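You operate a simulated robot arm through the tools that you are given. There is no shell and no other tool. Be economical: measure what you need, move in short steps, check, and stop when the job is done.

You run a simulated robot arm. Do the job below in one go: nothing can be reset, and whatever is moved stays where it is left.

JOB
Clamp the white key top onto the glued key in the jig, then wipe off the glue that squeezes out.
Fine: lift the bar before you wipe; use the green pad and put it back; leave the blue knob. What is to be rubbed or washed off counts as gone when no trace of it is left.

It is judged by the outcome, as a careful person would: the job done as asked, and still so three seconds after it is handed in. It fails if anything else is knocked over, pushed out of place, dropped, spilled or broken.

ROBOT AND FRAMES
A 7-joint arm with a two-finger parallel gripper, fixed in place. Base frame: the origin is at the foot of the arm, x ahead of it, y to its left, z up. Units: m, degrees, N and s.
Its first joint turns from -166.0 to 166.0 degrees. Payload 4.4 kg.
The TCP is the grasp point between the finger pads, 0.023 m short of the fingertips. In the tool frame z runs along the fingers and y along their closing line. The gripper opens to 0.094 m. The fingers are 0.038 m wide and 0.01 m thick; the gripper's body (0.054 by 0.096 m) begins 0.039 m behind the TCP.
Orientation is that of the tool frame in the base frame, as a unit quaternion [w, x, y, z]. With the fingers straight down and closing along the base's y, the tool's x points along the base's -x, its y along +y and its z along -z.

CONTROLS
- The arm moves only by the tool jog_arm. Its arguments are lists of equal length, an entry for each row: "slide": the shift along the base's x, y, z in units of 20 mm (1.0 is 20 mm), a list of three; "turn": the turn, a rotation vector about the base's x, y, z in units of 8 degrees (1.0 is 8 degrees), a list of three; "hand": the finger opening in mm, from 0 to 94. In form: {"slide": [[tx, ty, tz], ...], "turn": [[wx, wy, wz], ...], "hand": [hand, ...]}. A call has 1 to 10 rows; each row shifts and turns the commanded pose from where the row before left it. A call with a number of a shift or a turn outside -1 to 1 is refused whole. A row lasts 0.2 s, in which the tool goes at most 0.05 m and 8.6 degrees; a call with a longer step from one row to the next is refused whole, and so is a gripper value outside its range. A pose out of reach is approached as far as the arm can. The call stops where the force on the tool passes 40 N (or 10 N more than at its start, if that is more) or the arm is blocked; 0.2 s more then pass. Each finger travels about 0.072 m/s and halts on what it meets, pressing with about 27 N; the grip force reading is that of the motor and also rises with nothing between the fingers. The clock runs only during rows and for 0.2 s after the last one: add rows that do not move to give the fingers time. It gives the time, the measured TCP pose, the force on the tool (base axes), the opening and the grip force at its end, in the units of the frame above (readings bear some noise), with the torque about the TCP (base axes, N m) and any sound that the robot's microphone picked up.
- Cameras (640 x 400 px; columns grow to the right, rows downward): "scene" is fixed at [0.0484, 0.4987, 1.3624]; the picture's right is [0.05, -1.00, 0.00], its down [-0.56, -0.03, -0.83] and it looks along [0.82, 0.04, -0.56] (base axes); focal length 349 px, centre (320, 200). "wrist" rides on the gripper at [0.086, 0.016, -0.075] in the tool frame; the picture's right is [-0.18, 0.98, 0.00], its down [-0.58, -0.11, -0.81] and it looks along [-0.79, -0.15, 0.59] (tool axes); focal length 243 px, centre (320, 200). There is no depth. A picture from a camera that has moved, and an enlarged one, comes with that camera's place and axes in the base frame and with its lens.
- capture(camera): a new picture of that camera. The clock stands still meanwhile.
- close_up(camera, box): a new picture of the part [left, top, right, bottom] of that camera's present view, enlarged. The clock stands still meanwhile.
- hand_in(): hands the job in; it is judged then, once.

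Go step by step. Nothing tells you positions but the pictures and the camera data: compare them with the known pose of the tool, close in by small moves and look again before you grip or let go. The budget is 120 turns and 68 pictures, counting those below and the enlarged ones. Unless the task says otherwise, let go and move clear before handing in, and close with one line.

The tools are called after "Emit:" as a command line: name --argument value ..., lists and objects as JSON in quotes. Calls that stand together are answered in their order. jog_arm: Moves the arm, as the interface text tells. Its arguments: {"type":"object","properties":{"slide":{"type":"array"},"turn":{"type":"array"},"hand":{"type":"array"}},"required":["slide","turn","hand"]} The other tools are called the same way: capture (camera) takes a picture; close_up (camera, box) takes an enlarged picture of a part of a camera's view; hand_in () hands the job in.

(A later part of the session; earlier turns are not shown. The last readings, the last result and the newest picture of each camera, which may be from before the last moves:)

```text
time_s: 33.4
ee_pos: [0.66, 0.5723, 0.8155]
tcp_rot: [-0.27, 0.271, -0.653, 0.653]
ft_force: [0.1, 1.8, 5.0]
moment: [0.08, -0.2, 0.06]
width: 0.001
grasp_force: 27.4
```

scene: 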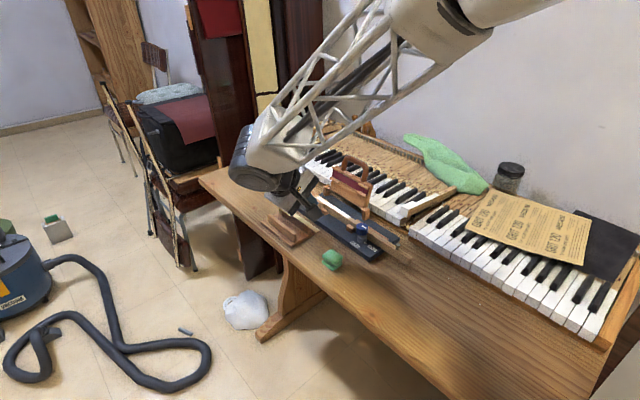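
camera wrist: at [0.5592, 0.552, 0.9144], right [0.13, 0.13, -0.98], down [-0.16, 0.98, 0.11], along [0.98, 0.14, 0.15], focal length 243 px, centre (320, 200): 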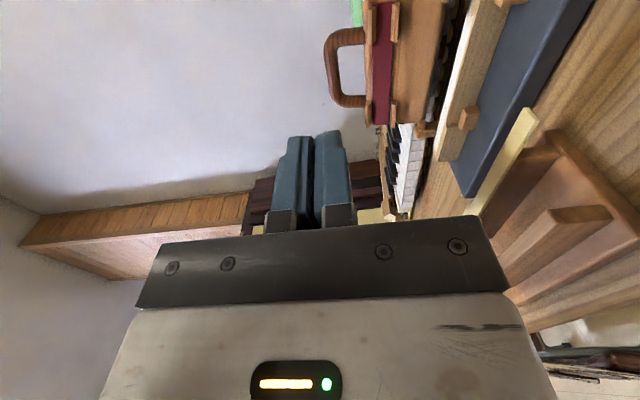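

Contact felt, so the plate is on the rib. I'll release gently and back straight out.

Emit:
jog_arm --slide '[[0, 0, 0.05], [0, 0, 0], [0, 0, 0], [-0.3, 0.3, 0], [-0.6, 0.6, 0], [-0.7, 0.7, 0], [-0.7, 0.7, 0], [0, 0, 0]]' --turn '[[0, 0, 0], [0, 0, 0], [0, 0, 0], [0, 0, 0], [0, 0, 0], [0, 0, 0], [0, 0, 0], [0, 0, 0]]' --hand '[0, 5, 10, 10, 10, 10, 10, 10]'

Emit:
capture --camera "wrist"

```text
time_s: 35.2
ee_pos: [0.6143, 0.6174, 0.8157]
tcp_rot: [-0.271, 0.271, -0.652, 0.654]
ft_force: [-0.2, -0.1, -0.3]
moment: [-0.01, 0.01, 0.02]
width: 0.0099
grasp_force: 0.0
```

```text
26 pictures are left
camera wrist: at [0.5003, 0.6101, 0.8004], right [0.13, 0.13, -0.98], down [-0.16, 0.98, 0.11], along [0.98, 0.14, 0.15], focal length 243 px, centre (320, 200)
```

wrist: 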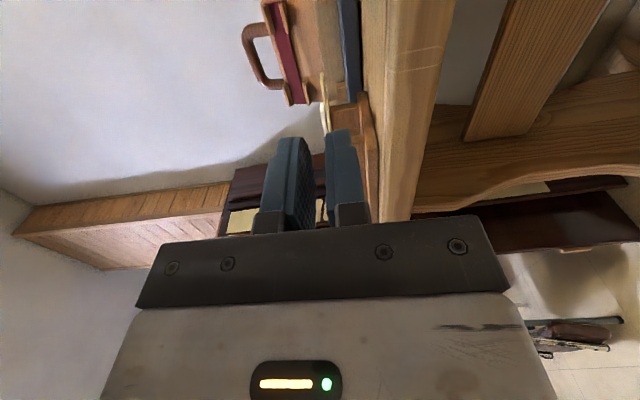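

The plate stayed put. I'll rise, roll back to about 5° of lean and hover over the neck again.

Emit:
jog_arm --slide '[[0, 0, 1], [0, 0, 1], [0, 0, 1], [0, 0, 1], [0, 0, 1], [0, 0, 0.5], [0, 0, 0], [0, 0, 0], [0, 0, 0], [0, 0, 0]]' --turn '[[0, 0, 0], [0, 0, 0], [0.682, 0.682, 0], [0.682, 0.682, 0], [0.682, 0.682, 0], [0.682, 0.682, 0], [0.682, 0.682, 0], [0.682, 0.682, 0], [0.682, 0.682, 0], [0.682, 0.682, 0]]' --hand '[10, 10, 10, 10, 10, 10, 10, 20, 28, 28]'

Emit:
jog_arm --slide '[[0.75, 0.0393, 0], [0.75, 0.0393, 0], [0.75, 0.0393, 0], [0.75, 0.0393, -0.4], [0.75, 0.0393, -0.6], [0.75, 0.0393, -0.6], [0.75, 0.0393, -0.6], [0, 0, 0], [0, 0, 0]]' --turn '[[0.682, 0.682, 0], [0.682, 0.682, 0], [0.682, 0.682, 0], [0, 0, 0], [0, 0, 0], [0, 0, 0], [0, 0, 0], [0, 0, 0], [0, 0, 0]]' --hand '[28, 28, 28, 28, 28, 28, 28, 28, 28]'

Emit:
close_up --camera "wrist" --box '[230, 0, 430, 200]'

Emit:
close_up --camera "scene" --box '[255, 190, 335, 250]'

```text
time_s: 37.4
ee_pos: [0.614, 0.6183, 0.9268]
tcp_rot: [0.093, -0.371, 0.896, -0.224]
ft_force: [-0.3, -0.4, -0.4]
moment: [0.03, 0.01, 0.01]
width: 0.0278
grasp_force: 0.0
```

```text
time_s: 39.4
ee_pos: [0.7208, 0.6237, 0.8855]
tcp_rot: [0.017, -0.382, 0.923, -0.04]
ft_force: [0.0, -0.5, -0.3]
moment: [-0.01, -0.01, 0.03]
width: 0.0281
grasp_force: 0.1
```

```text
2.00 times, centred on (330, 100) of wrist
camera zoom: at [0.6436, 0.5778, 0.9573], right [-0.56, 0.82, -0.09], down [0.44, 0.38, 0.81], along [0.7, 0.42, -0.58], focal length 485 px, centre (300, 400)
```

zoom: 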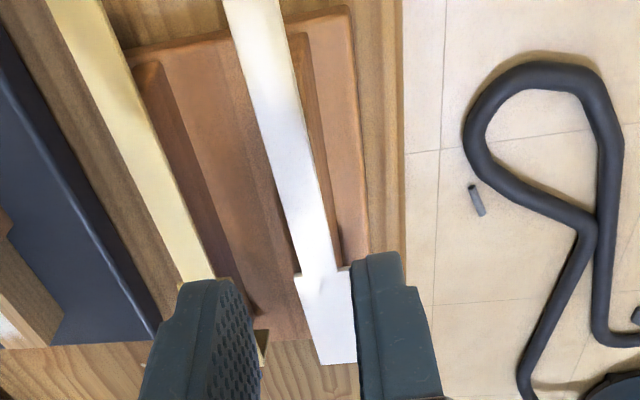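

```text
6.67 times, centred on (295, 220) of scene
camera zoom: at [0.0484, 0.4987, 1.3624], right [0.05, -1.0, 0.0], down [-0.56, -0.03, -0.83], along [0.82, 0.04, -0.56], focal length 2326 px, centre (487, 67)
```

zoom: 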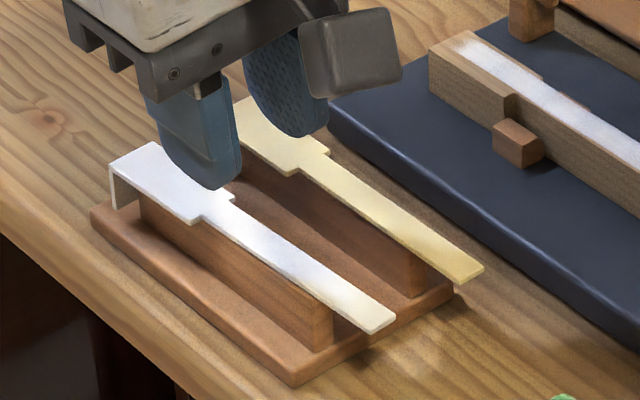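

The white top is back on its rib, yawed about 2°. I'll match that, centre on the neck and descend to just above it.

Emit:
jog_arm --slide '[[0.28, 0, 0], [0, 0, -0.6], [0, 0, -0.6], [0, 0, -0.6], [0, 0, 0]]' --turn '[[0, 0, 0.27], [0, 0, 0], [0, 0, 0], [0, 0, 0], [0, 0, 0]]' --hand '[28, 28, 28, 28, 28]'

Emit:
close_up --camera "wrist" --box '[250, 60, 410, 200]'

```text
time_s: 40.6
ee_pos: [0.7253, 0.6274, 0.8463]
tcp_rot: [0.017, -0.4, 0.915, -0.041]
ft_force: [-0.4, -0.5, 0.6]
moment: [0.02, 0.05, 0.02]
width: 0.0278
grasp_force: 0.0
```

```text
2.86 times, centred on (330, 130) of wrist
camera zoom: at [0.6507, 0.5766, 0.919], right [-0.59, 0.8, -0.09], down [0.42, 0.4, 0.81], along [0.69, 0.45, -0.58], focal length 693 px, centre (291, 400)
```

zoom: 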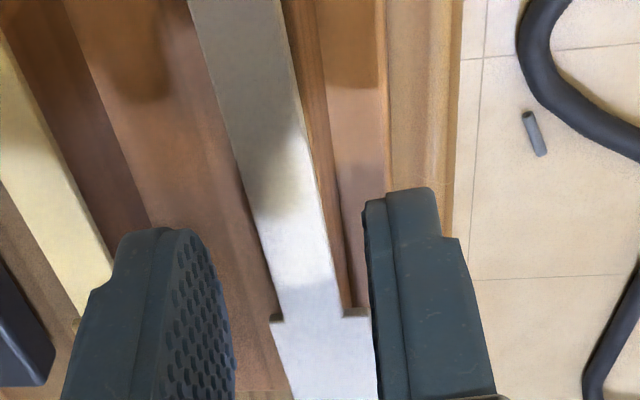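

Well centred and aligned. I'll descend to grip depth and close.

Emit:
jog_arm --slide '[[0, 0, -0.25], [0, 0, -0.23], [0, 0, 0], [0, 0, 0], [0, 0, 0], [0, 0, 0], [0, 0, 0]]' --turn '[[0, 0, 0], [0, 0, 0], [0, 0, 0], [0, 0, 0], [0, 0, 0], [0, 0, 0], [0, 0, 0]]' --hand '[28, 28, 28, 20, 14, 8, 6]'

Emit:
close_up --camera "scene" --box '[255, 190, 335, 250]'

```text
time_s: 42.2
ee_pos: [0.7262, 0.6258, 0.8375]
tcp_rot: [0.018, -0.401, 0.915, -0.04]
ft_force: [-1.1, 0.4, -1.2]
moment: [0.06, 0.02, -0.01]
width: 0.011
grasp_force: 27.2
```

```text
6.67 times, centred on (295, 220) of scene
camera zoom: at [0.0484, 0.4987, 1.3624], right [0.05, -1.0, 0.0], down [-0.56, -0.03, -0.83], along [0.82, 0.04, -0.56], focal length 2326 px, centre (487, 67)
```

zoom: 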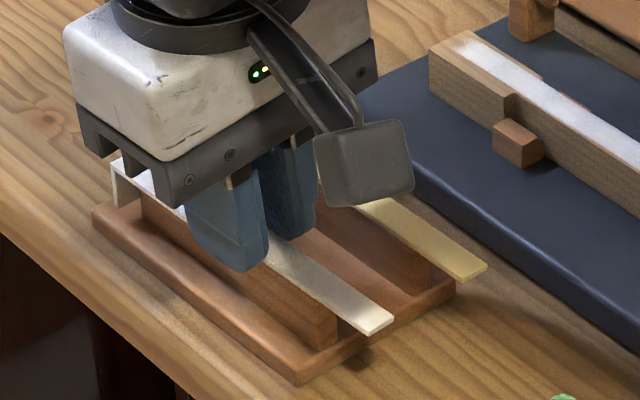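

Firm grip at 11.0 mm with no vertical wedging. Lifting now.

Emit:
jog_arm --slide '[[0, 0, 0.3], [0, 0, 0.5], [0, 0, 0.8], [0, 0, 1], [0, 0, 1], [0, 0, 1], [0, 0, 0]]' --turn '[[0, 0, 0], [0, 0, 0], [0, 0, 0], [0, 0, 0], [0, 0, 0], [0, 0, 0], [0, 0, 0]]' --hand '[6, 6, 6, 6, 6, 6, 6]'

Emit:
close_up --camera "scene" --box '[245, 160, 345, 250]'

```text
time_s: 43.8
ee_pos: [0.7252, 0.6249, 0.9277]
tcp_rot: [0.018, -0.4, 0.915, -0.04]
ft_force: [0.1, 0.9, 0.0]
moment: [0.02, -0.02, 0.0]
width: 0.011
grasp_force: 26.4
```

```text
4.44 times, centred on (295, 205) of scene
camera zoom: at [0.0484, 0.4987, 1.3624], right [0.05, -1.0, 0.0], down [-0.56, -0.03, -0.83], along [0.82, 0.04, -0.56], focal length 1550 px, centre (431, 178)
```

zoom: 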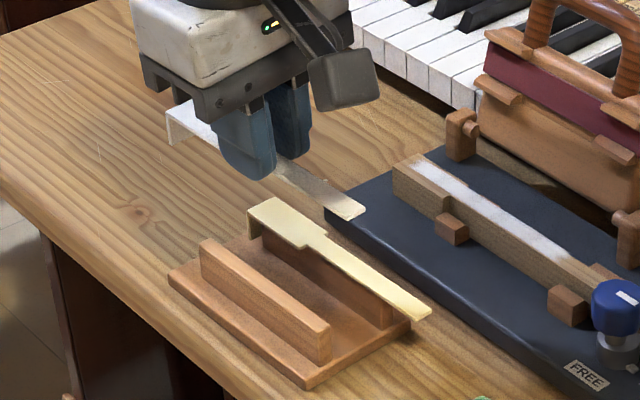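

The top is held level. I'll carry it to the jig at height, restore the yaw and look.

Emit:
jog_arm --slide '[[0.688, -0.957, 0], [0.688, -0.957, 0], [0.688, -0.957, 0], [0.688, -0.957, 0], [0.688, -0.957, 0], [0.688, -0.957, 0], [0, 0, -0.8], [0, 0, -0.6], [0, 0, 0]]' --turn '[[0, 0, -0.0542], [0, 0, -0.0542], [0, 0, -0.0542], [0, 0, -0.0542], [0, 0, -0.0542], [0, 0, -0.0542], [0, 0, 0], [0, 0, 0], [0, 0, 0]]' --hand '[6, 6, 6, 6, 6, 6, 6, 6, 6]'

Emit:
capture --camera "wrist"

Emit:
close_up --camera "scene" --box '[300, 165, 390, 235]'

```text
time_s: 45.8
ee_pos: [0.8076, 0.5107, 0.9011]
tcp_rot: [0.016, -0.379, 0.924, -0.041]
ft_force: [-0.2, -0.7, 0.0]
moment: [-0.01, 0.03, -0.05]
width: 0.0113
grasp_force: 26.8
```

```text
20 pictures are left
camera wrist: at [0.7311, 0.4653, 0.9742], right [-0.56, 0.83, -0.09], down [0.44, 0.38, 0.81], along [0.7, 0.41, -0.58], focal length 243 px, centre (320, 200)
```

wrist: 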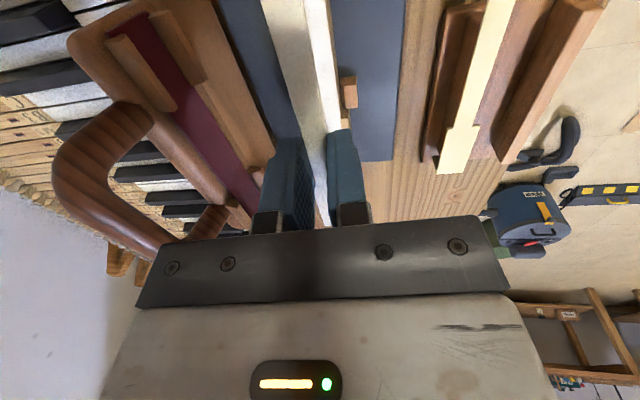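

```text
5.71 times, centred on (345, 200) of scene
camera zoom: at [0.0484, 0.4987, 1.3624], right [0.05, -1.0, 0.0], down [-0.56, -0.03, -0.83], along [0.82, 0.04, -0.56], focal length 1993 px, centre (177, 200)
```

zoom: 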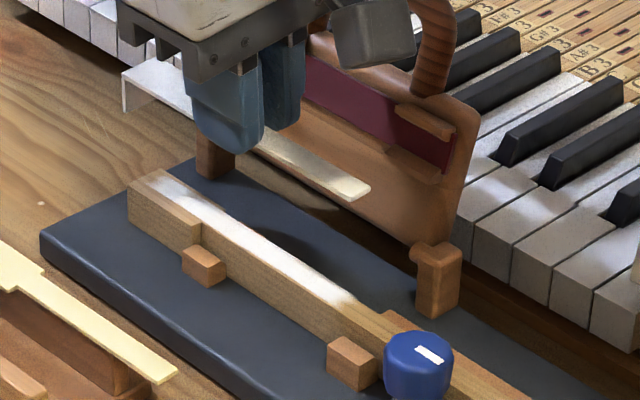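

Alignment looks within about 1–2 mm. I'll descend to about 18 mm above the key and recheck.

Emit:
jog_arm --slide '[[0.02, -0.05, -0.6], [0, 0, -0.6], [0, 0, -0.6], [0, 0, -0.4], [0, 0, 0]]' --turn '[[0, 0, 0], [0, 0, 0], [0, 0, 0], [0, 0, 0], [0, 0, 0]]' --hand '[6, 6, 6, 6, 6]'

Emit:
close_up --camera "scene" --box '[305, 175, 375, 230]'

```text
time_s: 47.0
ee_pos: [0.8102, 0.5096, 0.8573]
tcp_rot: [0.017, -0.379, 0.924, -0.042]
ft_force: [3.3, 4.4, 0.8]
moment: [0.17, -0.19, -0.03]
width: 0.011
grasp_force: 27.1
```

```text
7.27 times, centred on (340, 202) of scene
camera zoom: at [0.0484, 0.4987, 1.3624], right [0.05, -1.0, 0.0], down [-0.56, -0.03, -0.83], along [0.82, 0.04, -0.56], focal length 2537 px, centre (174, 182)
```

zoom: 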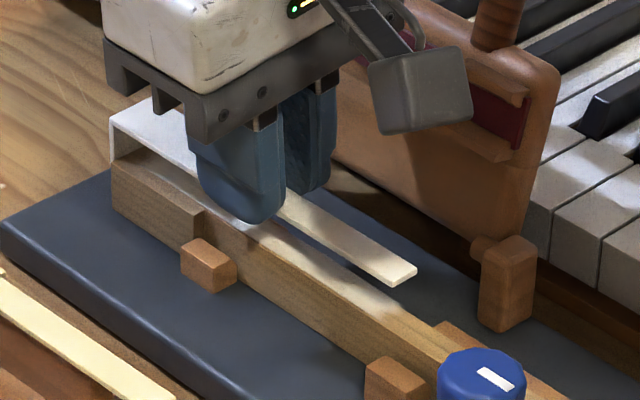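

A ~5 N push along the key suggests the lip is rubbing the key's front. I'll ease forward.

Emit:
jog_arm --slide '[[0.04, 0.04, 0], [0, 0, 0]]' --turn '[[0, 0, 0], [0, 0, 0]]' --hand '[6, 6]'

Emit:
jog_arm --slide '[[0.03, 0.03, 0], [0, 0, 0]]' --turn '[[0, 0, 0], [0, 0, 0]]' --hand '[6, 6]'

Emit:
close_up --camera "scene" --box '[308, 180, 348, 210]'

```text
time_s: 47.6
ee_pos: [0.8101, 0.5088, 0.8566]
tcp_rot: [0.016, -0.379, 0.924, -0.04]
ft_force: [0.1, -0.2, -0.5]
moment: [0.02, -0.06, -0.01]
width: 0.0111
grasp_force: 27.1
```

```text
time_s: 48.2
ee_pos: [0.8098, 0.5103, 0.8571]
tcp_rot: [0.017, -0.379, 0.924, -0.04]
ft_force: [0.2, -0.2, -0.8]
moment: [0.0, 0.02, -0.01]
width: 0.011
grasp_force: 26.9
```

```text
13.33 times, centred on (328, 195) of scene
camera zoom: at [0.0484, 0.4987, 1.3624], right [0.05, -1.0, 0.0], down [-0.56, -0.03, -0.83], along [0.82, 0.04, -0.56], focal length 4651 px, centre (213, 267)
```

zoom: 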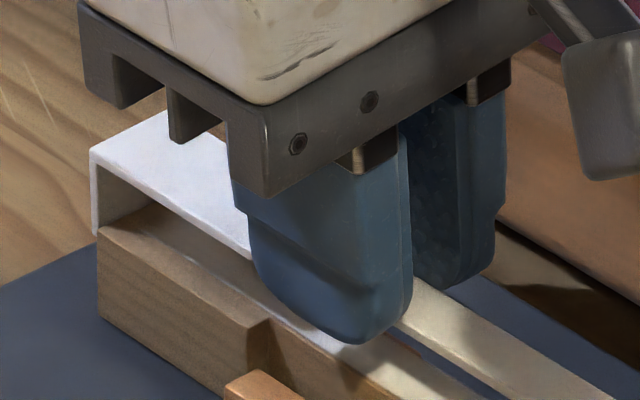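

The lip clears the key front and the top is laterally aligned. Lowering onto the glue in small steps.

Emit:
jog_arm --slide '[[0, 0, -0.3], [0, 0, -0.3], [0, 0, 0]]' --turn '[[0, 0, 0], [0, 0, 0], [0, 0, 0]]' --hand '[6, 6, 6]'

Emit:
jog_arm --slide '[[0, 0, -0.1], [0, 0, -0.1], [0, 0, 0]]' --turn '[[0, 0, 0], [0, 0, 0], [0, 0, 0]]' --hand '[6, 6, 6]'

Emit:
jog_arm --slide '[[0, 0, -0.06], [0, 0, 0]]' --turn '[[0, 0, 0], [0, 0, 0]]' --hand '[6, 6]'

```text
time_s: 49.0
ee_pos: [0.8108, 0.5108, 0.8441]
tcp_rot: [0.017, -0.379, 0.924, -0.041]
ft_force: [0.1, 0.3, -0.5]
moment: [0.03, 0.01, -0.04]
width: 0.0111
grasp_force: 27.3
```

```text
time_s: 49.8
ee_pos: [0.8106, 0.5115, 0.8429]
tcp_rot: [0.018, -0.379, 0.924, -0.04]
ft_force: [-5.3, -4.8, 25.2]
moment: [-0.15, 0.34, 0.08]
width: 0.011
grasp_force: 27.2
```

```text
time_s: 50.2
ee_pos: [0.8111, 0.5121, 0.8437]
tcp_rot: [0.019, -0.379, 0.924, -0.041]
ft_force: [0.8, 1.0, 5.7]
moment: [-0.04, 0.02, 0.02]
width: 0.011
grasp_force: 27.1
stopped in row 2: the force on the tool passed its limit (the readings are from after the stop); the commanded pose is now the measured one
```

Emit:
close_up --camera "scene" --box '[308, 180, 364, 222]'

```text
9.52 times, centred on (336, 201) of scene
camera zoom: at [0.0484, 0.4987, 1.3624], right [0.05, -1.0, 0.0], down [-0.56, -0.03, -0.83], along [0.82, 0.04, -0.56], focal length 3322 px, centre (168, 190)
```

zoom: 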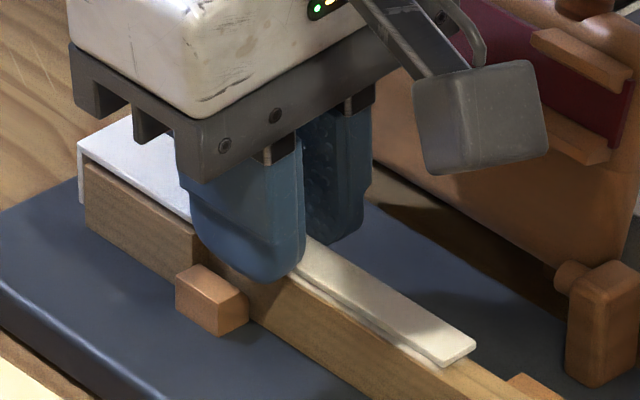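

It's essentially seated, with a gap of about 1 mm. Releasing and rising straight up.

Emit:
jog_arm --slide '[[0, 0, 0], [0, 0, 0], [0, 0, 0], [0, 0, 0.4], [0, 0, 0.8], [0, 0, 1], [0, 0, 1], [0, 0, 1], [0, 0, 0]]' --turn '[[0, 0, 0], [0, 0, 0], [0, 0, 0], [0, 0, 0], [0, 0, 0], [0, 0, 0], [0, 0, 0], [0, 0, 0], [0, 0, 0]]' --hand '[14, 17, 19, 19, 19, 19, 19, 19, 19]'

Emit:
close_up --camera "scene" --box '[305, 140, 405, 230]'

```text
time_s: 52.2
ee_pos: [0.8121, 0.511, 0.9267]
tcp_rot: [0.018, -0.379, 0.924, -0.041]
ft_force: [0.0, 1.3, 0.2]
moment: [-0.02, 0.0, 0.04]
width: 0.019
grasp_force: 0.1
```

```text
4.44 times, centred on (355, 185) of scene
camera zoom: at [0.0484, 0.4987, 1.3624], right [0.05, -1.0, 0.0], down [-0.56, -0.03, -0.83], along [0.82, 0.04, -0.56], focal length 1550 px, centre (164, 267)
```

zoom: 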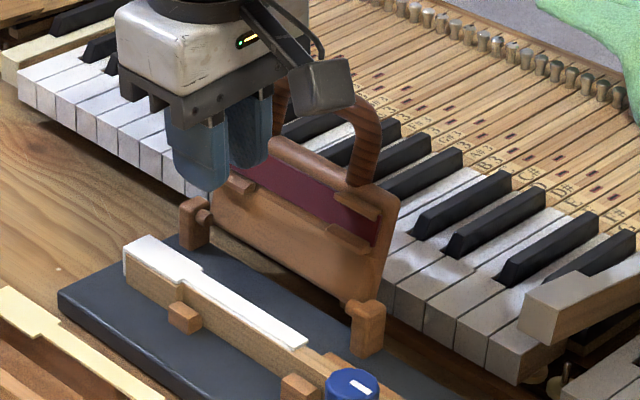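

The key top is placed accurately. Next I'll lower the bar by gripping the outer sides of its handle with the fingers closing along the hinge direction, so it can pivot freely. I'll rise, turn the tool 90° and hover over the handle.

Emit:
jog_arm --slide '[[0, 0, 1], [0, 0, 1], [0, 0, 1], [0, 0, 1], [0, 0, 1], [0, 0, 0], [0, 0, 0], [0, 0, 0]]' --turn '[[0, 0, 0], [0, 0, 0], [0.221, 0.221, 0], [0.221, 0.221, 0], [0, 0, -0.933], [0, 0, -0.933], [0, 0, -0.933], [0, 0, -0.933]]' --hand '[19, 19, 40, 60, 80, 94, 94, 94]'

Emit:
jog_arm --slide '[[0.4, -0.8, 0], [0.4, -0.8, 0], [0.4, -0.8, 0], [0.4, -0.7, 0], [0, 0, 0], [0, 0, 0], [0, 0, 0], [0, 0, 0], [0, 0, 0]]' --turn '[[0, 0, -0.933], [0, 0, -0.933], [0, 0, -0.933], [0, 0, -0.933], [0, 0, -0.933], [0, 0, -0.933], [0, 0, -0.933], [0, 0, -0.933], [0, 0, 0]]' --hand '[94, 94, 94, 94, 94, 94, 94, 94, 94]'

Emit:
capture --camera "wrist"

```text
time_s: 54.0
ee_pos: [0.8104, 0.5108, 1.0268]
tcp_rot: [0.001, -0.128, 0.992, 0.0]
ft_force: [0.6, -0.6, 0.5]
moment: [-0.01, -0.01, -0.02]
width: 0.094
grasp_force: 0.0
```

```text
time_s: 56.0
ee_pos: [0.8434, 0.4488, 1.0257]
tcp_rot: [0.001, 0.383, 0.924, -0.001]
ft_force: [0.2, -0.6, -0.5]
moment: [0.0, 0.0, 0.02]
width: 0.0941
grasp_force: 0.1
```

```text
14 pictures are left
camera wrist: at [0.7939, 0.5207, 1.1003], right [0.83, 0.56, 0.0], down [0.33, -0.49, 0.81], along [0.46, -0.67, -0.59], focal length 243 px, centre (320, 200)
```

wrist: 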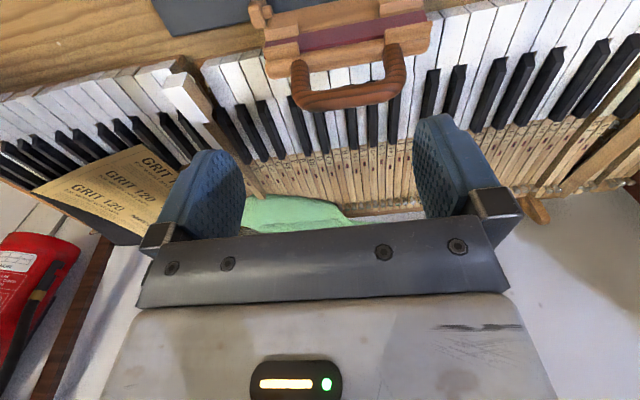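

The handle's outer width is about 78 mm, centred near (0.860, 0.460). I'll shift over and descend around the legs.

Emit:
jog_arm --slide '[[0.82, 0.54, 0], [0, 0, -0.8], [0, 0, -0.8], [0, 0, -0.8], [0, 0, -0.8], [0, 0, -0.8], [0, 0, 0]]' --turn '[[0, 0, 0], [0, 0, 0], [0, 0, 0], [0, 0, 0], [0, 0, 0], [0, 0, 0], [0, 0, 0]]' --hand '[94, 94, 94, 94, 94, 94, 94]'

Emit:
close_up --camera "wrist" --box '[140, 20, 500, 240]'

```text
time_s: 57.6
ee_pos: [0.8596, 0.4603, 0.9461]
tcp_rot: [0.001, 0.383, 0.924, -0.002]
ft_force: [0.2, -0.1, -0.3]
moment: [-0.01, -0.01, 0.02]
width: 0.0941
grasp_force: 0.1
```

```text
1.78 times, centred on (320, 130) of wrist
camera zoom: at [0.8112, 0.5316, 1.0211], right [0.82, 0.57, 0.0], down [0.33, -0.49, 0.81], along [0.46, -0.67, -0.59], focal length 431 px, centre (320, 324)
```

zoom: 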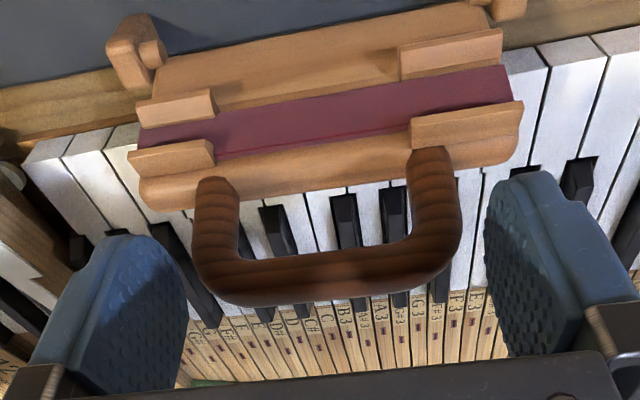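

Emit:
jog_arm --slide '[[0.07, 0.07, -0.4], [0, 0, 0], [0, 0, 0], [0, 0, 0], [0, 0, 0]]' --turn '[[0, 0, 0], [0, 0, 0], [0, 0, 0], [0, 0, 0], [0, 0, 0]]' --hand '[94, 88, 80, 72, 66]'

```text
time_s: 58.6
ee_pos: [0.8611, 0.4605, 0.941]
tcp_rot: [0.0, 0.383, 0.924, -0.003]
ft_force: [-18.6, -20.3, 12.2]
moment: [-0.66, 0.57, -0.12]
width: 0.0892
grasp_force: 19.8
stopped in row 4: the force on the tool passed its limit (the readings are from after the stop); the commanded pose is now the measured one
```

One finger touched something too early. I'll open, raise 12 mm, shift slightly away from the flap and retry.

Emit:
jog_arm --slide '[[0, 0, 0], [0, 0, 0.3], [0.15, -0.15, 0.3], [0, 0, 0]]' --turn '[[0, 0, 0], [0, 0, 0], [0, 0, 0], [0, 0, 0]]' --hand '[94, 94, 94, 94]'

Emit:
close_up --camera "wrist" --box '[140, 20, 500, 240]'

```text
time_s: 59.6
ee_pos: [0.8643, 0.4577, 0.9506]
tcp_rot: [0.001, 0.382, 0.924, -0.002]
ft_force: [-0.2, 0.0, -0.3]
moment: [0.01, -0.01, 0.02]
width: 0.094
grasp_force: 0.1
```

```text
1.78 times, centred on (320, 130) of wrist
camera zoom: at [0.8152, 0.5295, 1.0255], right [0.82, 0.57, 0.0], down [0.33, -0.49, 0.81], along [0.46, -0.67, -0.59], focal length 431 px, centre (320, 324)
```

zoom: 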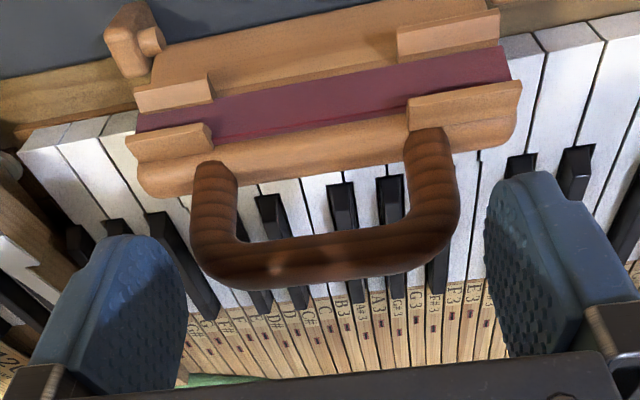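

The handle sits slightly toward the −u finger. I'll shift 3 mm that way, lower a little and close slowly.

Emit:
jog_arm --slide '[[-0.11, -0.11, -0.2], [0, 0, 0], [0, 0, 0], [0, 0, 0]]' --turn '[[0, 0, 0], [0, 0, 0], [0, 0, 0], [0, 0, 0]]' --hand '[94, 90, 87, 85]'

Emit:
jog_arm --slide '[[0, 0, 0], [0, 0, 0], [0, 0, 0], [0, 0, 0]]' --turn '[[0, 0, 0], [0, 0, 0], [0, 0, 0], [0, 0, 0]]' --hand '[83, 81, 79, 77]'

```text
time_s: 60.6
ee_pos: [0.8621, 0.4555, 0.9471]
tcp_rot: [0.001, 0.383, 0.924, -0.001]
ft_force: [-0.2, 0.1, 0.4]
moment: [-0.01, -0.01, -0.01]
width: 0.0848
grasp_force: 0.1
```

```text
time_s: 61.6
ee_pos: [0.8626, 0.4565, 0.9477]
tcp_rot: [0.0, 0.383, 0.924, -0.002]
ft_force: [5.1, 4.6, 3.3]
moment: [0.21, -0.18, 0.12]
width: 0.08
grasp_force: 3.7
```

Emit:
jog_arm --slide '[[0.05, 0.05, 0], [0, 0, 0], [0, 0, 0], [0, 0, 0], [0, 0, 0]]' --turn '[[0, 0, 0], [0, 0, 0], [0, 0, 0], [0, 0, 0], [0, 0, 0]]' --hand '[78, 77, 75, 72, 70]'

```text
time_s: 62.8
ee_pos: [0.8632, 0.4558, 0.9475]
tcp_rot: [0.001, 0.383, 0.924, -0.001]
ft_force: [-3.0, -2.2, 11.7]
moment: [-0.27, 0.23, -0.11]
width: 0.0793
grasp_force: 9.8
```

Both sides are touching, but on the curved shoulder. I'll open a little, lower 8 mm and grip again.

Emit:
jog_arm --slide '[[0, 0, 0], [0, 0, -0.25], [0, 0, -0.2], [0, 0, 0], [0, 0, 0], [0, 0, 0], [0, 0, 0]]' --turn '[[0, 0, 0], [0, 0, 0], [0, 0, 0], [0, 0, 0], [0, 0, 0], [0, 0, 0], [0, 0, 0]]' --hand '[86, 86, 86, 82, 78, 74, 70]'

```text
time_s: 63.7
ee_pos: [0.8628, 0.4573, 0.9425]
tcp_rot: [0.002, 0.383, 0.924, -0.001]
ft_force: [-12.7, -4.3, 4.1]
moment: [0.0, -0.03, -0.07]
width: 0.0874
grasp_force: 27.1
stopped in row 4: the force on the tool passed its limit (the readings are from after the stop); the commanded pose is now the measured one
```

The wedge forces and re-triangulation show the handle is lower and leans farther back (bar at z≈0.924, about 86 mm wide). I'll reposition accordingly.

Emit:
jog_arm --slide '[[0, 0, 0], [0, 0, 0.5], [0.34, -0.34, 0.3], [0.33, -0.33, 0], [0, 0, -0.4], [0, 0, -0.4], [0, 0, 0]]' --turn '[[0, 0, 0], [0, 0, 0], [0, 0, 0], [0, 0, 0], [0, 0, 0], [0, 0, 0], [0, 0, 0]]' --hand '[94, 94, 94, 94, 94, 94, 94]'

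Emit:
close_up --camera "wrist" --box '[140, 20, 500, 240]'

```text
time_s: 65.3
ee_pos: [0.8766, 0.4433, 0.9418]
tcp_rot: [0.002, 0.383, 0.924, -0.001]
ft_force: [0.2, -0.1, -1.0]
moment: [-0.01, -0.01, -0.02]
width: 0.094
grasp_force: 0.1
```

```text
1.78 times, centred on (320, 130) of wrist
camera zoom: at [0.827, 0.515, 1.0153], right [0.82, 0.57, 0.0], down [0.33, -0.49, 0.81], along [0.46, -0.67, -0.59], focal length 431 px, centre (320, 324)
```

zoom: 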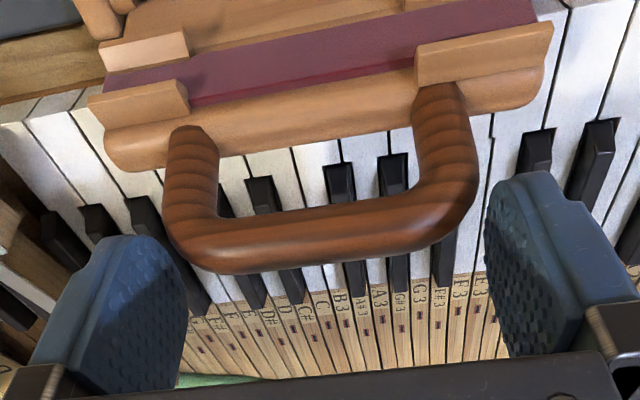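

The handle is too wide to span, but the bar is about 15 mm thick and the arch is open about 58 mm. I'll go back to closing across the bar. First I'll rise and turn back 90°.

Emit:
jog_arm --slide '[[0, 0, 1], [0, 0, 1], [0, 0, 1], [0, 0, 0], [0, 0, 0], [0, 0, 0], [0, 0, 0], [0, 0, 0], [0, 0, 0], [0, 0, 0]]' --turn '[[0, 0, 0], [0, 0, 0], [0, 0, 0.9375], [0, 0, 0.9375], [0, 0, 0.9375], [0, 0, 0.9375], [0, 0, 0.9375], [0, 0, 0.9375], [0, 0, 0.9375], [0, 0, 0.9375]]' --hand '[94, 94, 80, 60, 50, 46, 46, 46, 46, 46]'

Emit:
jog_arm --slide '[[-0.18, 0.18, 0], [0, 0, 0], [0, 0, 0], [0, 0, 0], [0, 0, -0.7], [0, 0, -0.7], [0, 0, 0]]' --turn '[[0, 0, 0.9375], [0, 0, 0.9375], [0, 0, 0.9375], [0, 0, 0.9375], [0, 0, 0], [0, 0, 0], [0, 0, 0]]' --hand '[46, 46, 46, 46, 46, 46, 46]'

Emit:
close_up --camera "wrist" --box '[160, 40, 480, 240]'

```text
time_s: 67.5
ee_pos: [0.8771, 0.4428, 1.0006]
tcp_rot: [0.002, -0.132, 0.991, 0.001]
ft_force: [0.0, 0.5, 0.4]
moment: [0.02, -0.03, -0.01]
width: 0.0463
grasp_force: 0.0
```

```text
time_s: 69.1
ee_pos: [0.8733, 0.4468, 0.974]
tcp_rot: [0.001, -0.383, 0.924, 0.001]
ft_force: [-0.3, 0.1, 0.4]
moment: [-0.01, -0.01, -0.03]
width: 0.0461
grasp_force: 0.1
```

```text
2.00 times, centred on (320, 140) of wrist
camera zoom: at [0.8007, 0.3961, 1.0483], right [-0.57, 0.82, 0.0], down [0.49, 0.33, 0.81], along [0.67, 0.46, -0.59], focal length 485 px, centre (320, 320)
```

zoom: 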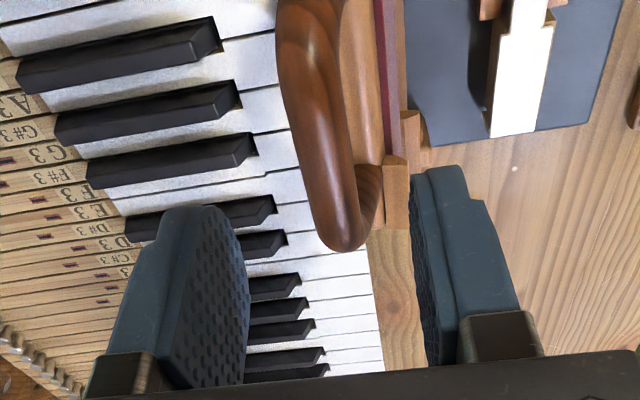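

The bar is centred between the fingers. Descending to straddle it and closing to a loose cage.

Emit:
jog_arm --slide '[[0, 0, -0.7], [0, 0, -0.7], [0, 0, -0.5], [0, 0, 0], [0, 0, 0], [0, 0, 0], [0, 0, 0], [0, 0, 0]]' --turn '[[0, 0, 0], [0, 0, 0], [0, 0, 0], [0, 0, 0], [0, 0, 0], [0, 0, 0], [0, 0, 0], [0, 0, 0]]' --hand '[46, 46, 46, 46, 36, 28, 20, 14]'

```text
time_s: 70.9
ee_pos: [0.8726, 0.4459, 0.9348]
tcp_rot: [0.001, -0.382, 0.924, 0.001]
ft_force: [-7.2, 7.2, -0.8]
moment: [0.04, 0.03, -0.22]
width: 0.0184
grasp_force: 4.5
```

The bar is caught. I'll open the cage slightly and swing the bar along its arc toward the key, in stages.

Emit:
jog_arm --slide '[[0, 0, 0], [-0.426, 0.426, 0], [-0.426, 0.426, 0], [-0.4755, 0.4755, 0.03], [-0.4755, 0.4755, 0.03], [0, 0, 0]]' --turn '[[0, 0, 0], [0, 0, 0], [0, 0, 0], [0, 0, 0], [0, 0, 0], [0, 0, 0]]' --hand '[24, 24, 24, 24, 24, 24]'

Emit:
jog_arm --slide '[[-0.463, 0.463, -0.145], [-0.463, 0.463, -0.145], [0, 0, 0]]' --turn '[[0, 0, 0], [0, 0, 0], [0, 0, 0]]' --hand '[24, 24, 24]'

Emit:
close_up --camera "scene" --box '[300, 130, 410, 240]'

```text
time_s: 72.3
ee_pos: [0.8365, 0.4818, 0.9375]
tcp_rot: [0.002, -0.383, 0.924, 0.001]
ft_force: [-0.8, 0.1, 0.3]
moment: [-0.01, 0.01, -0.03]
width: 0.0238
grasp_force: 0.0
```

```text
time_s: 73.1
ee_pos: [0.8182, 0.5019, 0.9313]
tcp_rot: [0.002, -0.382, 0.924, 0.001]
ft_force: [-0.3, -0.1, -0.1]
moment: [-0.01, -0.01, 0.0]
width: 0.0245
grasp_force: 0.2
```

```text
3.64 times, centred on (355, 185) of scene
camera zoom: at [0.0484, 0.4987, 1.3624], right [0.05, -1.0, 0.0], down [-0.56, -0.03, -0.83], along [0.82, 0.04, -0.56], focal length 1268 px, centre (193, 254)
```

zoom: 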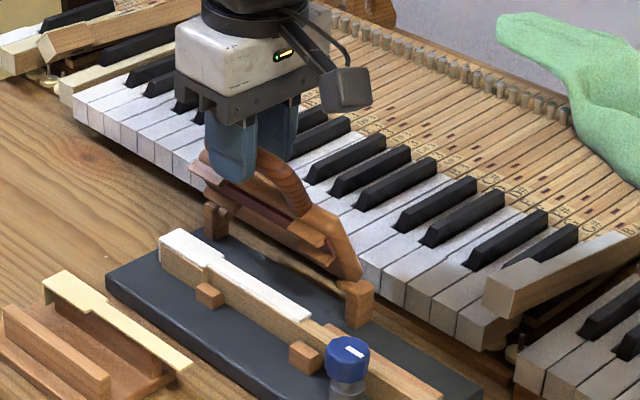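

The bar is following smoothly. Continuing the arc down.

Emit:
jog_arm --slide '[[-0.4225, 0.4225, -0.31], [-0.4225, 0.4225, -0.31], [-0.35, 0.35, -0.455], [-0.35, 0.35, -0.455], [0, 0, 0]]' --turn '[[0, 0, 0], [0, 0, 0], [0, 0, 0], [0, 0, 0], [0, 0, 0]]' --hand '[24, 24, 24, 24, 24]'

Emit:
jog_arm --slide '[[-0.2545, 0.2545, -0.5675], [-0.2545, 0.2545, -0.5675], [0, 0, 0]]' --turn '[[0, 0, 0], [0, 0, 0], [0, 0, 0]]' --hand '[24, 24, 24]'

Emit:
close_up --camera "scene" --box '[290, 140, 390, 240]'

```text
time_s: 74.3
ee_pos: [0.7882, 0.5314, 0.9006]
tcp_rot: [0.001, -0.383, 0.924, 0.0]
ft_force: [0.2, 0.9, 0.7]
moment: [0.03, -0.01, 0.01]
width: 0.0243
grasp_force: 0.3
```

```text
time_s: 75.1
ee_pos: [0.7784, 0.5434, 0.8777]
tcp_rot: [0.002, -0.382, 0.924, 0.0]
ft_force: [-1.6, 0.6, -2.2]
moment: [0.0, -0.01, 0.01]
width: 0.0245
grasp_force: 0.4
```

```text
4.00 times, centred on (340, 190) of scene
camera zoom: at [0.0484, 0.4987, 1.3624], right [0.05, -1.0, 0.0], down [-0.56, -0.03, -0.83], along [0.82, 0.04, -0.56], focal length 1395 px, centre (240, 240)
```

zoom: 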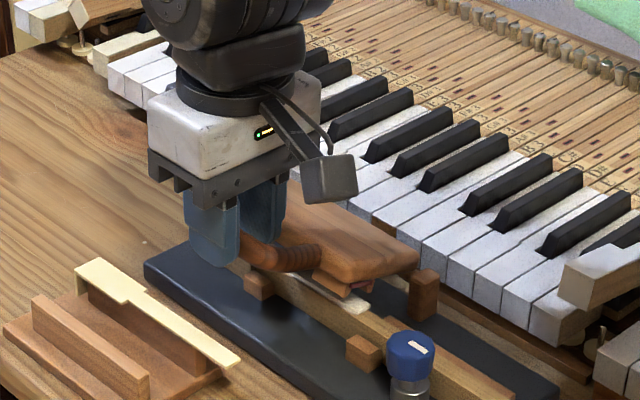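

Emit:
jog_arm --slide '[[-0.143, 0.143, -0.5], [-0.1, 0.1, -0.4], [0, 0, 0]]' --turn '[[0, 0, 0], [0, 0, 0], [0, 0, 0]]' --hand '[24, 24, 24]'

Emit:
jog_arm --slide '[[-0.03, 0.03, -0.3], [0, 0, 0]]' --turn '[[0, 0, 0], [0, 0, 0]]' --hand '[24, 24]'

```text
time_s: 75.9
ee_pos: [0.7712, 0.548, 0.8596]
tcp_rot: [0.001, -0.383, 0.924, 0.001]
ft_force: [-3.1, 2.8, -1.4]
moment: [0.0, 0.09, 0.04]
width: 0.0255
grasp_force: 2.0
```

```text
time_s: 76.5
ee_pos: [0.7716, 0.549, 0.8548]
tcp_rot: [0.002, -0.383, 0.924, 0.0]
ft_force: [-0.7, 0.9, 0.5]
moment: [0.01, -0.01, 0.03]
width: 0.0244
grasp_force: 0.9
```

Now I'll grip the handle bar and press down to clamp.

Emit:
jog_arm --slide '[[0, 0, 0], [0, 0, 0], [0, 0, 0], [0, 0, 0]]' --turn '[[0, 0, 0], [0, 0, 0], [0, 0, 0], [0, 0, 0]]' --hand '[18, 12, 10, 10]'

Emit:
jog_arm --slide '[[0, 0, -0.1], [0, 0, -0.1], [0, 0, 0]]' --turn '[[0, 0, 0], [0, 0, 0], [0, 0, 0]]' --hand '[10, 10, 10]'

```text
time_s: 77.5
ee_pos: [0.7719, 0.5485, 0.854]
tcp_rot: [0.002, -0.382, 0.924, 0.001]
ft_force: [-13.2, 22.4, 1.7]
moment: [0.51, 0.25, -0.15]
width: 0.0208
grasp_force: 12.1
```

```text
time_s: 78.3
ee_pos: [0.7711, 0.5496, 0.8513]
tcp_rot: [0.001, -0.382, 0.924, 0.001]
ft_force: [-14.1, 17.1, 10.0]
moment: [0.38, 0.38, -0.15]
width: 0.0205
grasp_force: 11.4
```

Emit:
jog_arm --slide '[[-0.1, 0.1, 0], [-0.05, 0.05, 0], [0, 0, 0], [0, 0, 0]]' --turn '[[0, 0, 0], [0, 0, 0], [0, 0, 0], [0, 0, 0]]' --hand '[10, 10, 10, 10]'

Emit:
jog_arm --slide '[[0, 0, -0.1], [0, 0, 0]]' --turn '[[0, 0, 0], [0, 0, 0]]' --hand '[10, 10]'

```text
time_s: 79.3
ee_pos: [0.7698, 0.5499, 0.8506]
tcp_rot: [0.002, -0.382, 0.924, 0.001]
ft_force: [7.0, -1.0, 1.2]
moment: [0.09, -0.16, -0.24]
width: 0.0155
grasp_force: 27.1
```

```text
time_s: 79.9
ee_pos: [0.7697, 0.5503, 0.8499]
tcp_rot: [0.002, -0.383, 0.924, 0.0]
ft_force: [14.6, -2.7, 9.8]
moment: [-0.04, -0.39, -0.27]
width: 0.0156
grasp_force: 27.1
```

Firm grip at 15.5 mm. Pressing down further to squeeze the joint.

Emit:
jog_arm --slide '[[0, 0, -0.1], [0, 0, -0.05], [0, 0, 0], [0, 0, 0]]' --turn '[[0, 0, 0], [0, 0, 0], [0, 0, 0], [0, 0, 0]]' --hand '[10, 10, 10, 10]'

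Emit:
close_up --camera "scene" --box '[295, 170, 375, 240]'

```text
time_s: 80.9
ee_pos: [0.77, 0.551, 0.8451]
tcp_rot: [0.003, -0.383, 0.924, 0.001]
ft_force: [14.9, -7.4, 23.3]
moment: [-0.1, -0.28, -0.23]
width: 0.0161
grasp_force: 27.4
```

```text
5.71 times, centred on (335, 205) of scene
camera zoom: at [0.0484, 0.4987, 1.3624], right [0.05, -1.0, 0.0], down [-0.56, -0.03, -0.83], along [0.82, 0.04, -0.56], focal length 1993 px, centre (234, 171)
```

zoom: 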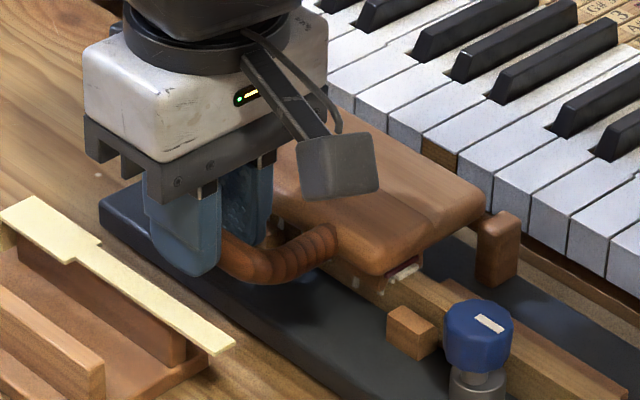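

The bar is flat and beads of glue are showing. I'll hold briefly, then lift it back along the arc with the grip still closed.

Emit:
jog_arm --slide '[[0, 0, 0], [0, 0, 0], [0, 0, 0], [0, 0, 0.2], [0.03, -0.03, 0.35], [0.03, -0.03, 0.35], [0.143, -0.143, 0.64], [0.143, -0.143, 0.64], [0, 0, 0]]' --turn '[[0, 0, 0], [0, 0, 0], [0, 0, 0], [0, 0, 0], [0, 0, 0], [0, 0, 0], [0, 0, 0], [0, 0, 0], [0, 0, 0]]' --hand '[10, 10, 10, 10, 10, 10, 10, 10, 10]'

Emit:
jog_arm --slide '[[0.2545, -0.2545, 0.5675], [0.2545, -0.2545, 0.5675], [0.35, -0.35, 0.455], [0.35, -0.35, 0.455], [0, 0, 0]]' --turn '[[0, 0, 0], [0, 0, 0], [0, 0, 0], [0, 0, 0], [0, 0, 0]]' --hand '[10, 10, 10, 10, 10]'

```text
time_s: 82.9
ee_pos: [0.775, 0.5429, 0.8876]
tcp_rot: [0.001, -0.383, 0.924, 0.001]
ft_force: [9.9, -13.8, -0.1]
moment: [-0.09, -0.2, 0.55]
width: 0.0158
grasp_force: 27.4
```

```text
time_s: 84.1
ee_pos: [0.8013, 0.5218, 0.9302]
tcp_rot: [0.002, -0.383, 0.924, 0.0]
ft_force: [-15.9, -7.7, 5.7]
moment: [-0.3, 0.58, -0.19]
width: 0.0158
grasp_force: 27.1
```

Emit:
jog_arm --slide '[[0, 0, -0.2], [0, 0, -0.2], [0.42, -0.42, 0.3], [0.42, -0.42, 0.3], [0.463, -0.463, 0.145], [0.463, -0.463, 0.145], [0, 0, 0]]' --turn '[[0, 0, 0], [0, 0, 0], [0, 0, 0], [0, 0, 0], [0, 0, 0], [0, 0, 0], [0, 0, 0]]' --hand '[18, 22, 22, 22, 22, 22, 22]'

Emit:
jog_arm --slide '[[0.4755, -0.4755, -0.03], [0.4755, -0.4755, -0.03], [0.426, -0.426, -0.15], [0.426, -0.426, -0.15], [0.15, -0.15, -0.05], [0, 0, 0]]' --turn '[[0, 0, 0], [0, 0, 0], [0, 0, 0], [0, 0, 0], [0, 0, 0], [0, 0, 0]]' --hand '[22, 22, 22, 22, 22, 22]'

Emit:
close_up --camera "scene" --box '[300, 130, 410, 240]'

```text
time_s: 85.7
ee_pos: [0.8358, 0.4843, 0.9379]
tcp_rot: [0.001, -0.383, 0.924, 0.0]
ft_force: [-0.2, -0.7, 0.6]
moment: [0.02, -0.01, -0.02]
width: 0.0219
grasp_force: 0.0
```

```text
time_s: 87.1
ee_pos: [0.8756, 0.4466, 0.9309]
tcp_rot: [0.001, -0.384, 0.924, 0.001]
ft_force: [-5.8, 5.8, 2.2]
moment: [-0.01, 0.13, -0.17]
width: 0.026
grasp_force: 4.2
```

```text
3.64 times, centred on (355, 185) of scene
camera zoom: at [0.0484, 0.4987, 1.3624], right [0.05, -1.0, 0.0], down [-0.56, -0.03, -0.83], along [0.82, 0.04, -0.56], focal length 1268 px, centre (193, 254)
```

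zoom: 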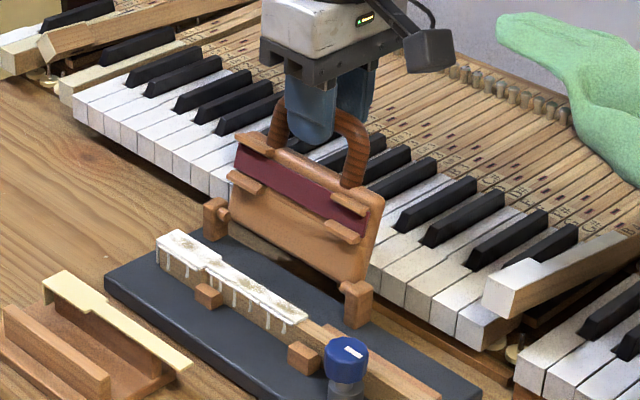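

The bar is up and resting on its stop, and glue has squeezed out around the top. I'll release the handle, rise and take a close look at the glue.

Emit:
jog_arm --slide '[[0, 0, 0], [0, 0, 0], [0, 0, 1], [0, 0, 1], [0, 0, 1], [0, 0, 0.5], [-0.9, 0.2, 0], [-0.9, 0.2, 0], [-0.9, 0.2, 0], [-0.9, 0.2, 0]]' --turn '[[0, 0, 0], [0, 0, 0], [0, 0, 0], [0, 0, 0], [0, 0, 0], [0, 0, 0], [0, 0, 0], [0, 0, 0], [0, 0, 0], [0, 0, 0]]' --hand '[40, 50, 50, 50, 50, 50, 50, 50, 50, 50]'

Emit:
jog_arm --slide '[[-0.9, 0.2, 0], [-0.9, 0.2, 0], [-0.9, 0.2, 0], [-0.9, 0.2, 0], [-0.9, 0.2, 0], [-0.9, 0.2, 0], [-0.9, 0.2, -0.5], [-0.9, 0.2, -0.5], [-0.7, 0.2, -0.5], [-0.5, 0.2, -0.5]]' --turn '[[0, 0, 0], [0, 0, 0], [0, 0, 0], [0, 0, 0], [0, 0, 0], [0, 0, 0], [0, 0, 0], [0, 0, 0], [0, 0, 0], [0, 0, 0]]' --hand '[50, 50, 50, 50, 50, 50, 50, 50, 50, 50]'

Emit:
close_up --camera "scene" --box '[303, 185, 355, 228]'

```text
time_s: 89.3
ee_pos: [0.8021, 0.4604, 1.0011]
tcp_rot: [0.002, -0.382, 0.924, 0.0]
ft_force: [0.5, -0.6, 0.6]
moment: [-0.01, 0.0, -0.01]
width: 0.05
grasp_force: 0.0
```

```text
time_s: 91.5
ee_pos: [0.6341, 0.5, 0.9613]
tcp_rot: [0.001, -0.383, 0.924, 0.0]
ft_force: [-0.9, 0.5, 0.5]
moment: [-0.01, -0.01, 0.01]
width: 0.0498
grasp_force: 0.0
```

```text
9.30 times, centred on (329, 206) of scene
camera zoom: at [0.0484, 0.4987, 1.3624], right [0.05, -1.0, 0.0], down [-0.56, -0.03, -0.83], along [0.82, 0.04, -0.56], focal length 3245 px, centre (236, 140)
```

zoom: 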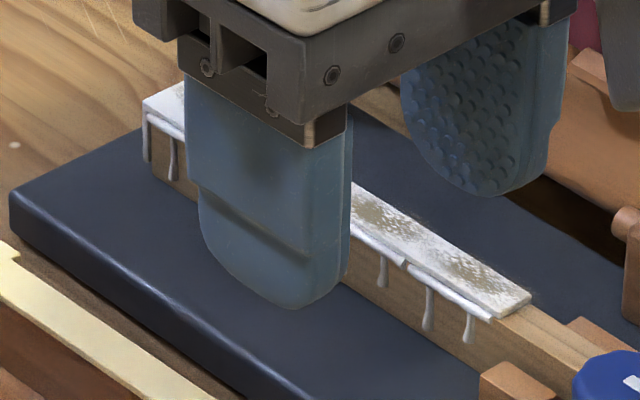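

Glue is smeared on the top face, with a bead along the edge and drips down the side. Now I'll locate the pad with the wrist camera.

Emit:
close_up --camera "wrist" --box '[220, 0, 420, 200]'

```text
2.00 times, centred on (320, 100) of wrist
camera zoom: at [0.5621, 0.45, 1.0347], right [-0.57, 0.82, 0.0], down [0.49, 0.33, 0.81], along [0.67, 0.46, -0.59], focal length 485 px, centre (320, 400)
```

zoom: 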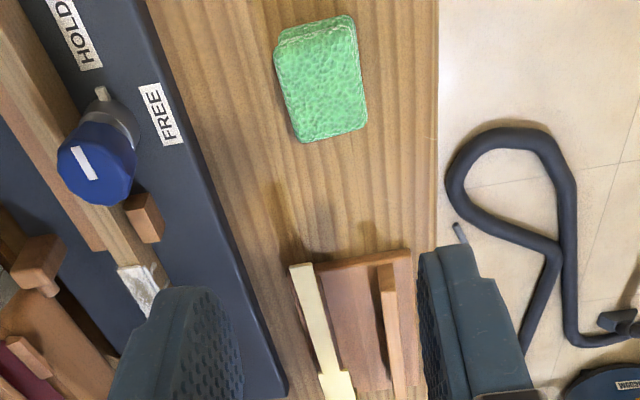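

The pad is centred at about (0.633, 0.499), roughly 33×37 mm and 31 mm tall. I'll turn the tool so the fingers hold its ends, leaving its bottom and side faces free to wipe, and grip it high.

Emit:
jog_arm --slide '[[0, 0, 0], [0, 0, 0], [0, 0, 0], [0, 0, 0], [0, 0, 0], [0, 0, 0], [0, 0, 0], [0, 0, 0], [0, 0, 0], [0, 0, 0]]' --turn '[[0, 0, -0.9375], [0, 0, -0.9375], [0, 0, -0.9375], [0, 0, -0.9375], [0, 0, -0.9375], [0, 0, -0.9375], [0, 0, -0.9375], [0, 0, -0.9375], [0, 0, -0.9375], [0, 0, -0.9375]]' --hand '[60, 60, 60, 60, 60, 60, 60, 60, 60, 60]'

Emit:
jog_arm --slide '[[-0.05, 0, -0.8], [0, 0, -0.8], [0, 0, -0.8], [0, 0, -0.8], [0, 0, -0.8], [0, 0, -0.8], [0, 0, -0.8], [0, 0, -0.6], [0, 0, -0.5], [0, 0, 0]]' --turn '[[0, 0, -0.9375], [0, 0, -0.6], [0, 0, 0], [0, 0, 0], [0, 0, 0], [0, 0, 0], [0, 0, 0], [0, 0, 0], [0, 0, 0], [0, 0, 0]]' --hand '[60, 60, 60, 60, 60, 60, 60, 60, 60, 60]'

```text
time_s: 93.7
ee_pos: [0.6355, 0.5011, 0.9606]
tcp_rot: [0.002, 0.26, 0.966, 0.0]
ft_force: [-0.5, 0.7, -0.4]
moment: [-0.02, -0.01, 0.0]
width: 0.06
grasp_force: 0.1
```

```text
time_s: 95.9
ee_pos: [0.6358, 0.5017, 0.8266]
tcp_rot: [0.001, 0.361, 0.933, 0.0]
ft_force: [-0.5, -0.4, -0.6]
moment: [0.01, 0.01, 0.01]
width: 0.0602
grasp_force: 0.0
```

Emit:
jog_arm --slide '[[-0.1, -0.1, -0.28], [0, 0, 0], [0, 0, 0], [0, 0, 0], [0, 0, 0], [0, 0, 0]]' --turn '[[0, 0, 0], [0, 0, 0], [0, 0, 0], [0, 0, 0], [0, 0, 0], [0, 0, 0]]' --hand '[60, 50, 40, 34, 28, 26]'

```text
time_s: 97.3
ee_pos: [0.6314, 0.4991, 0.8218]
tcp_rot: [0.001, 0.361, 0.933, 0.0]
ft_force: [-0.3, 0.1, 0.8]
moment: [0.03, -0.01, 0.0]
width: 0.0386
grasp_force: 27.1
```

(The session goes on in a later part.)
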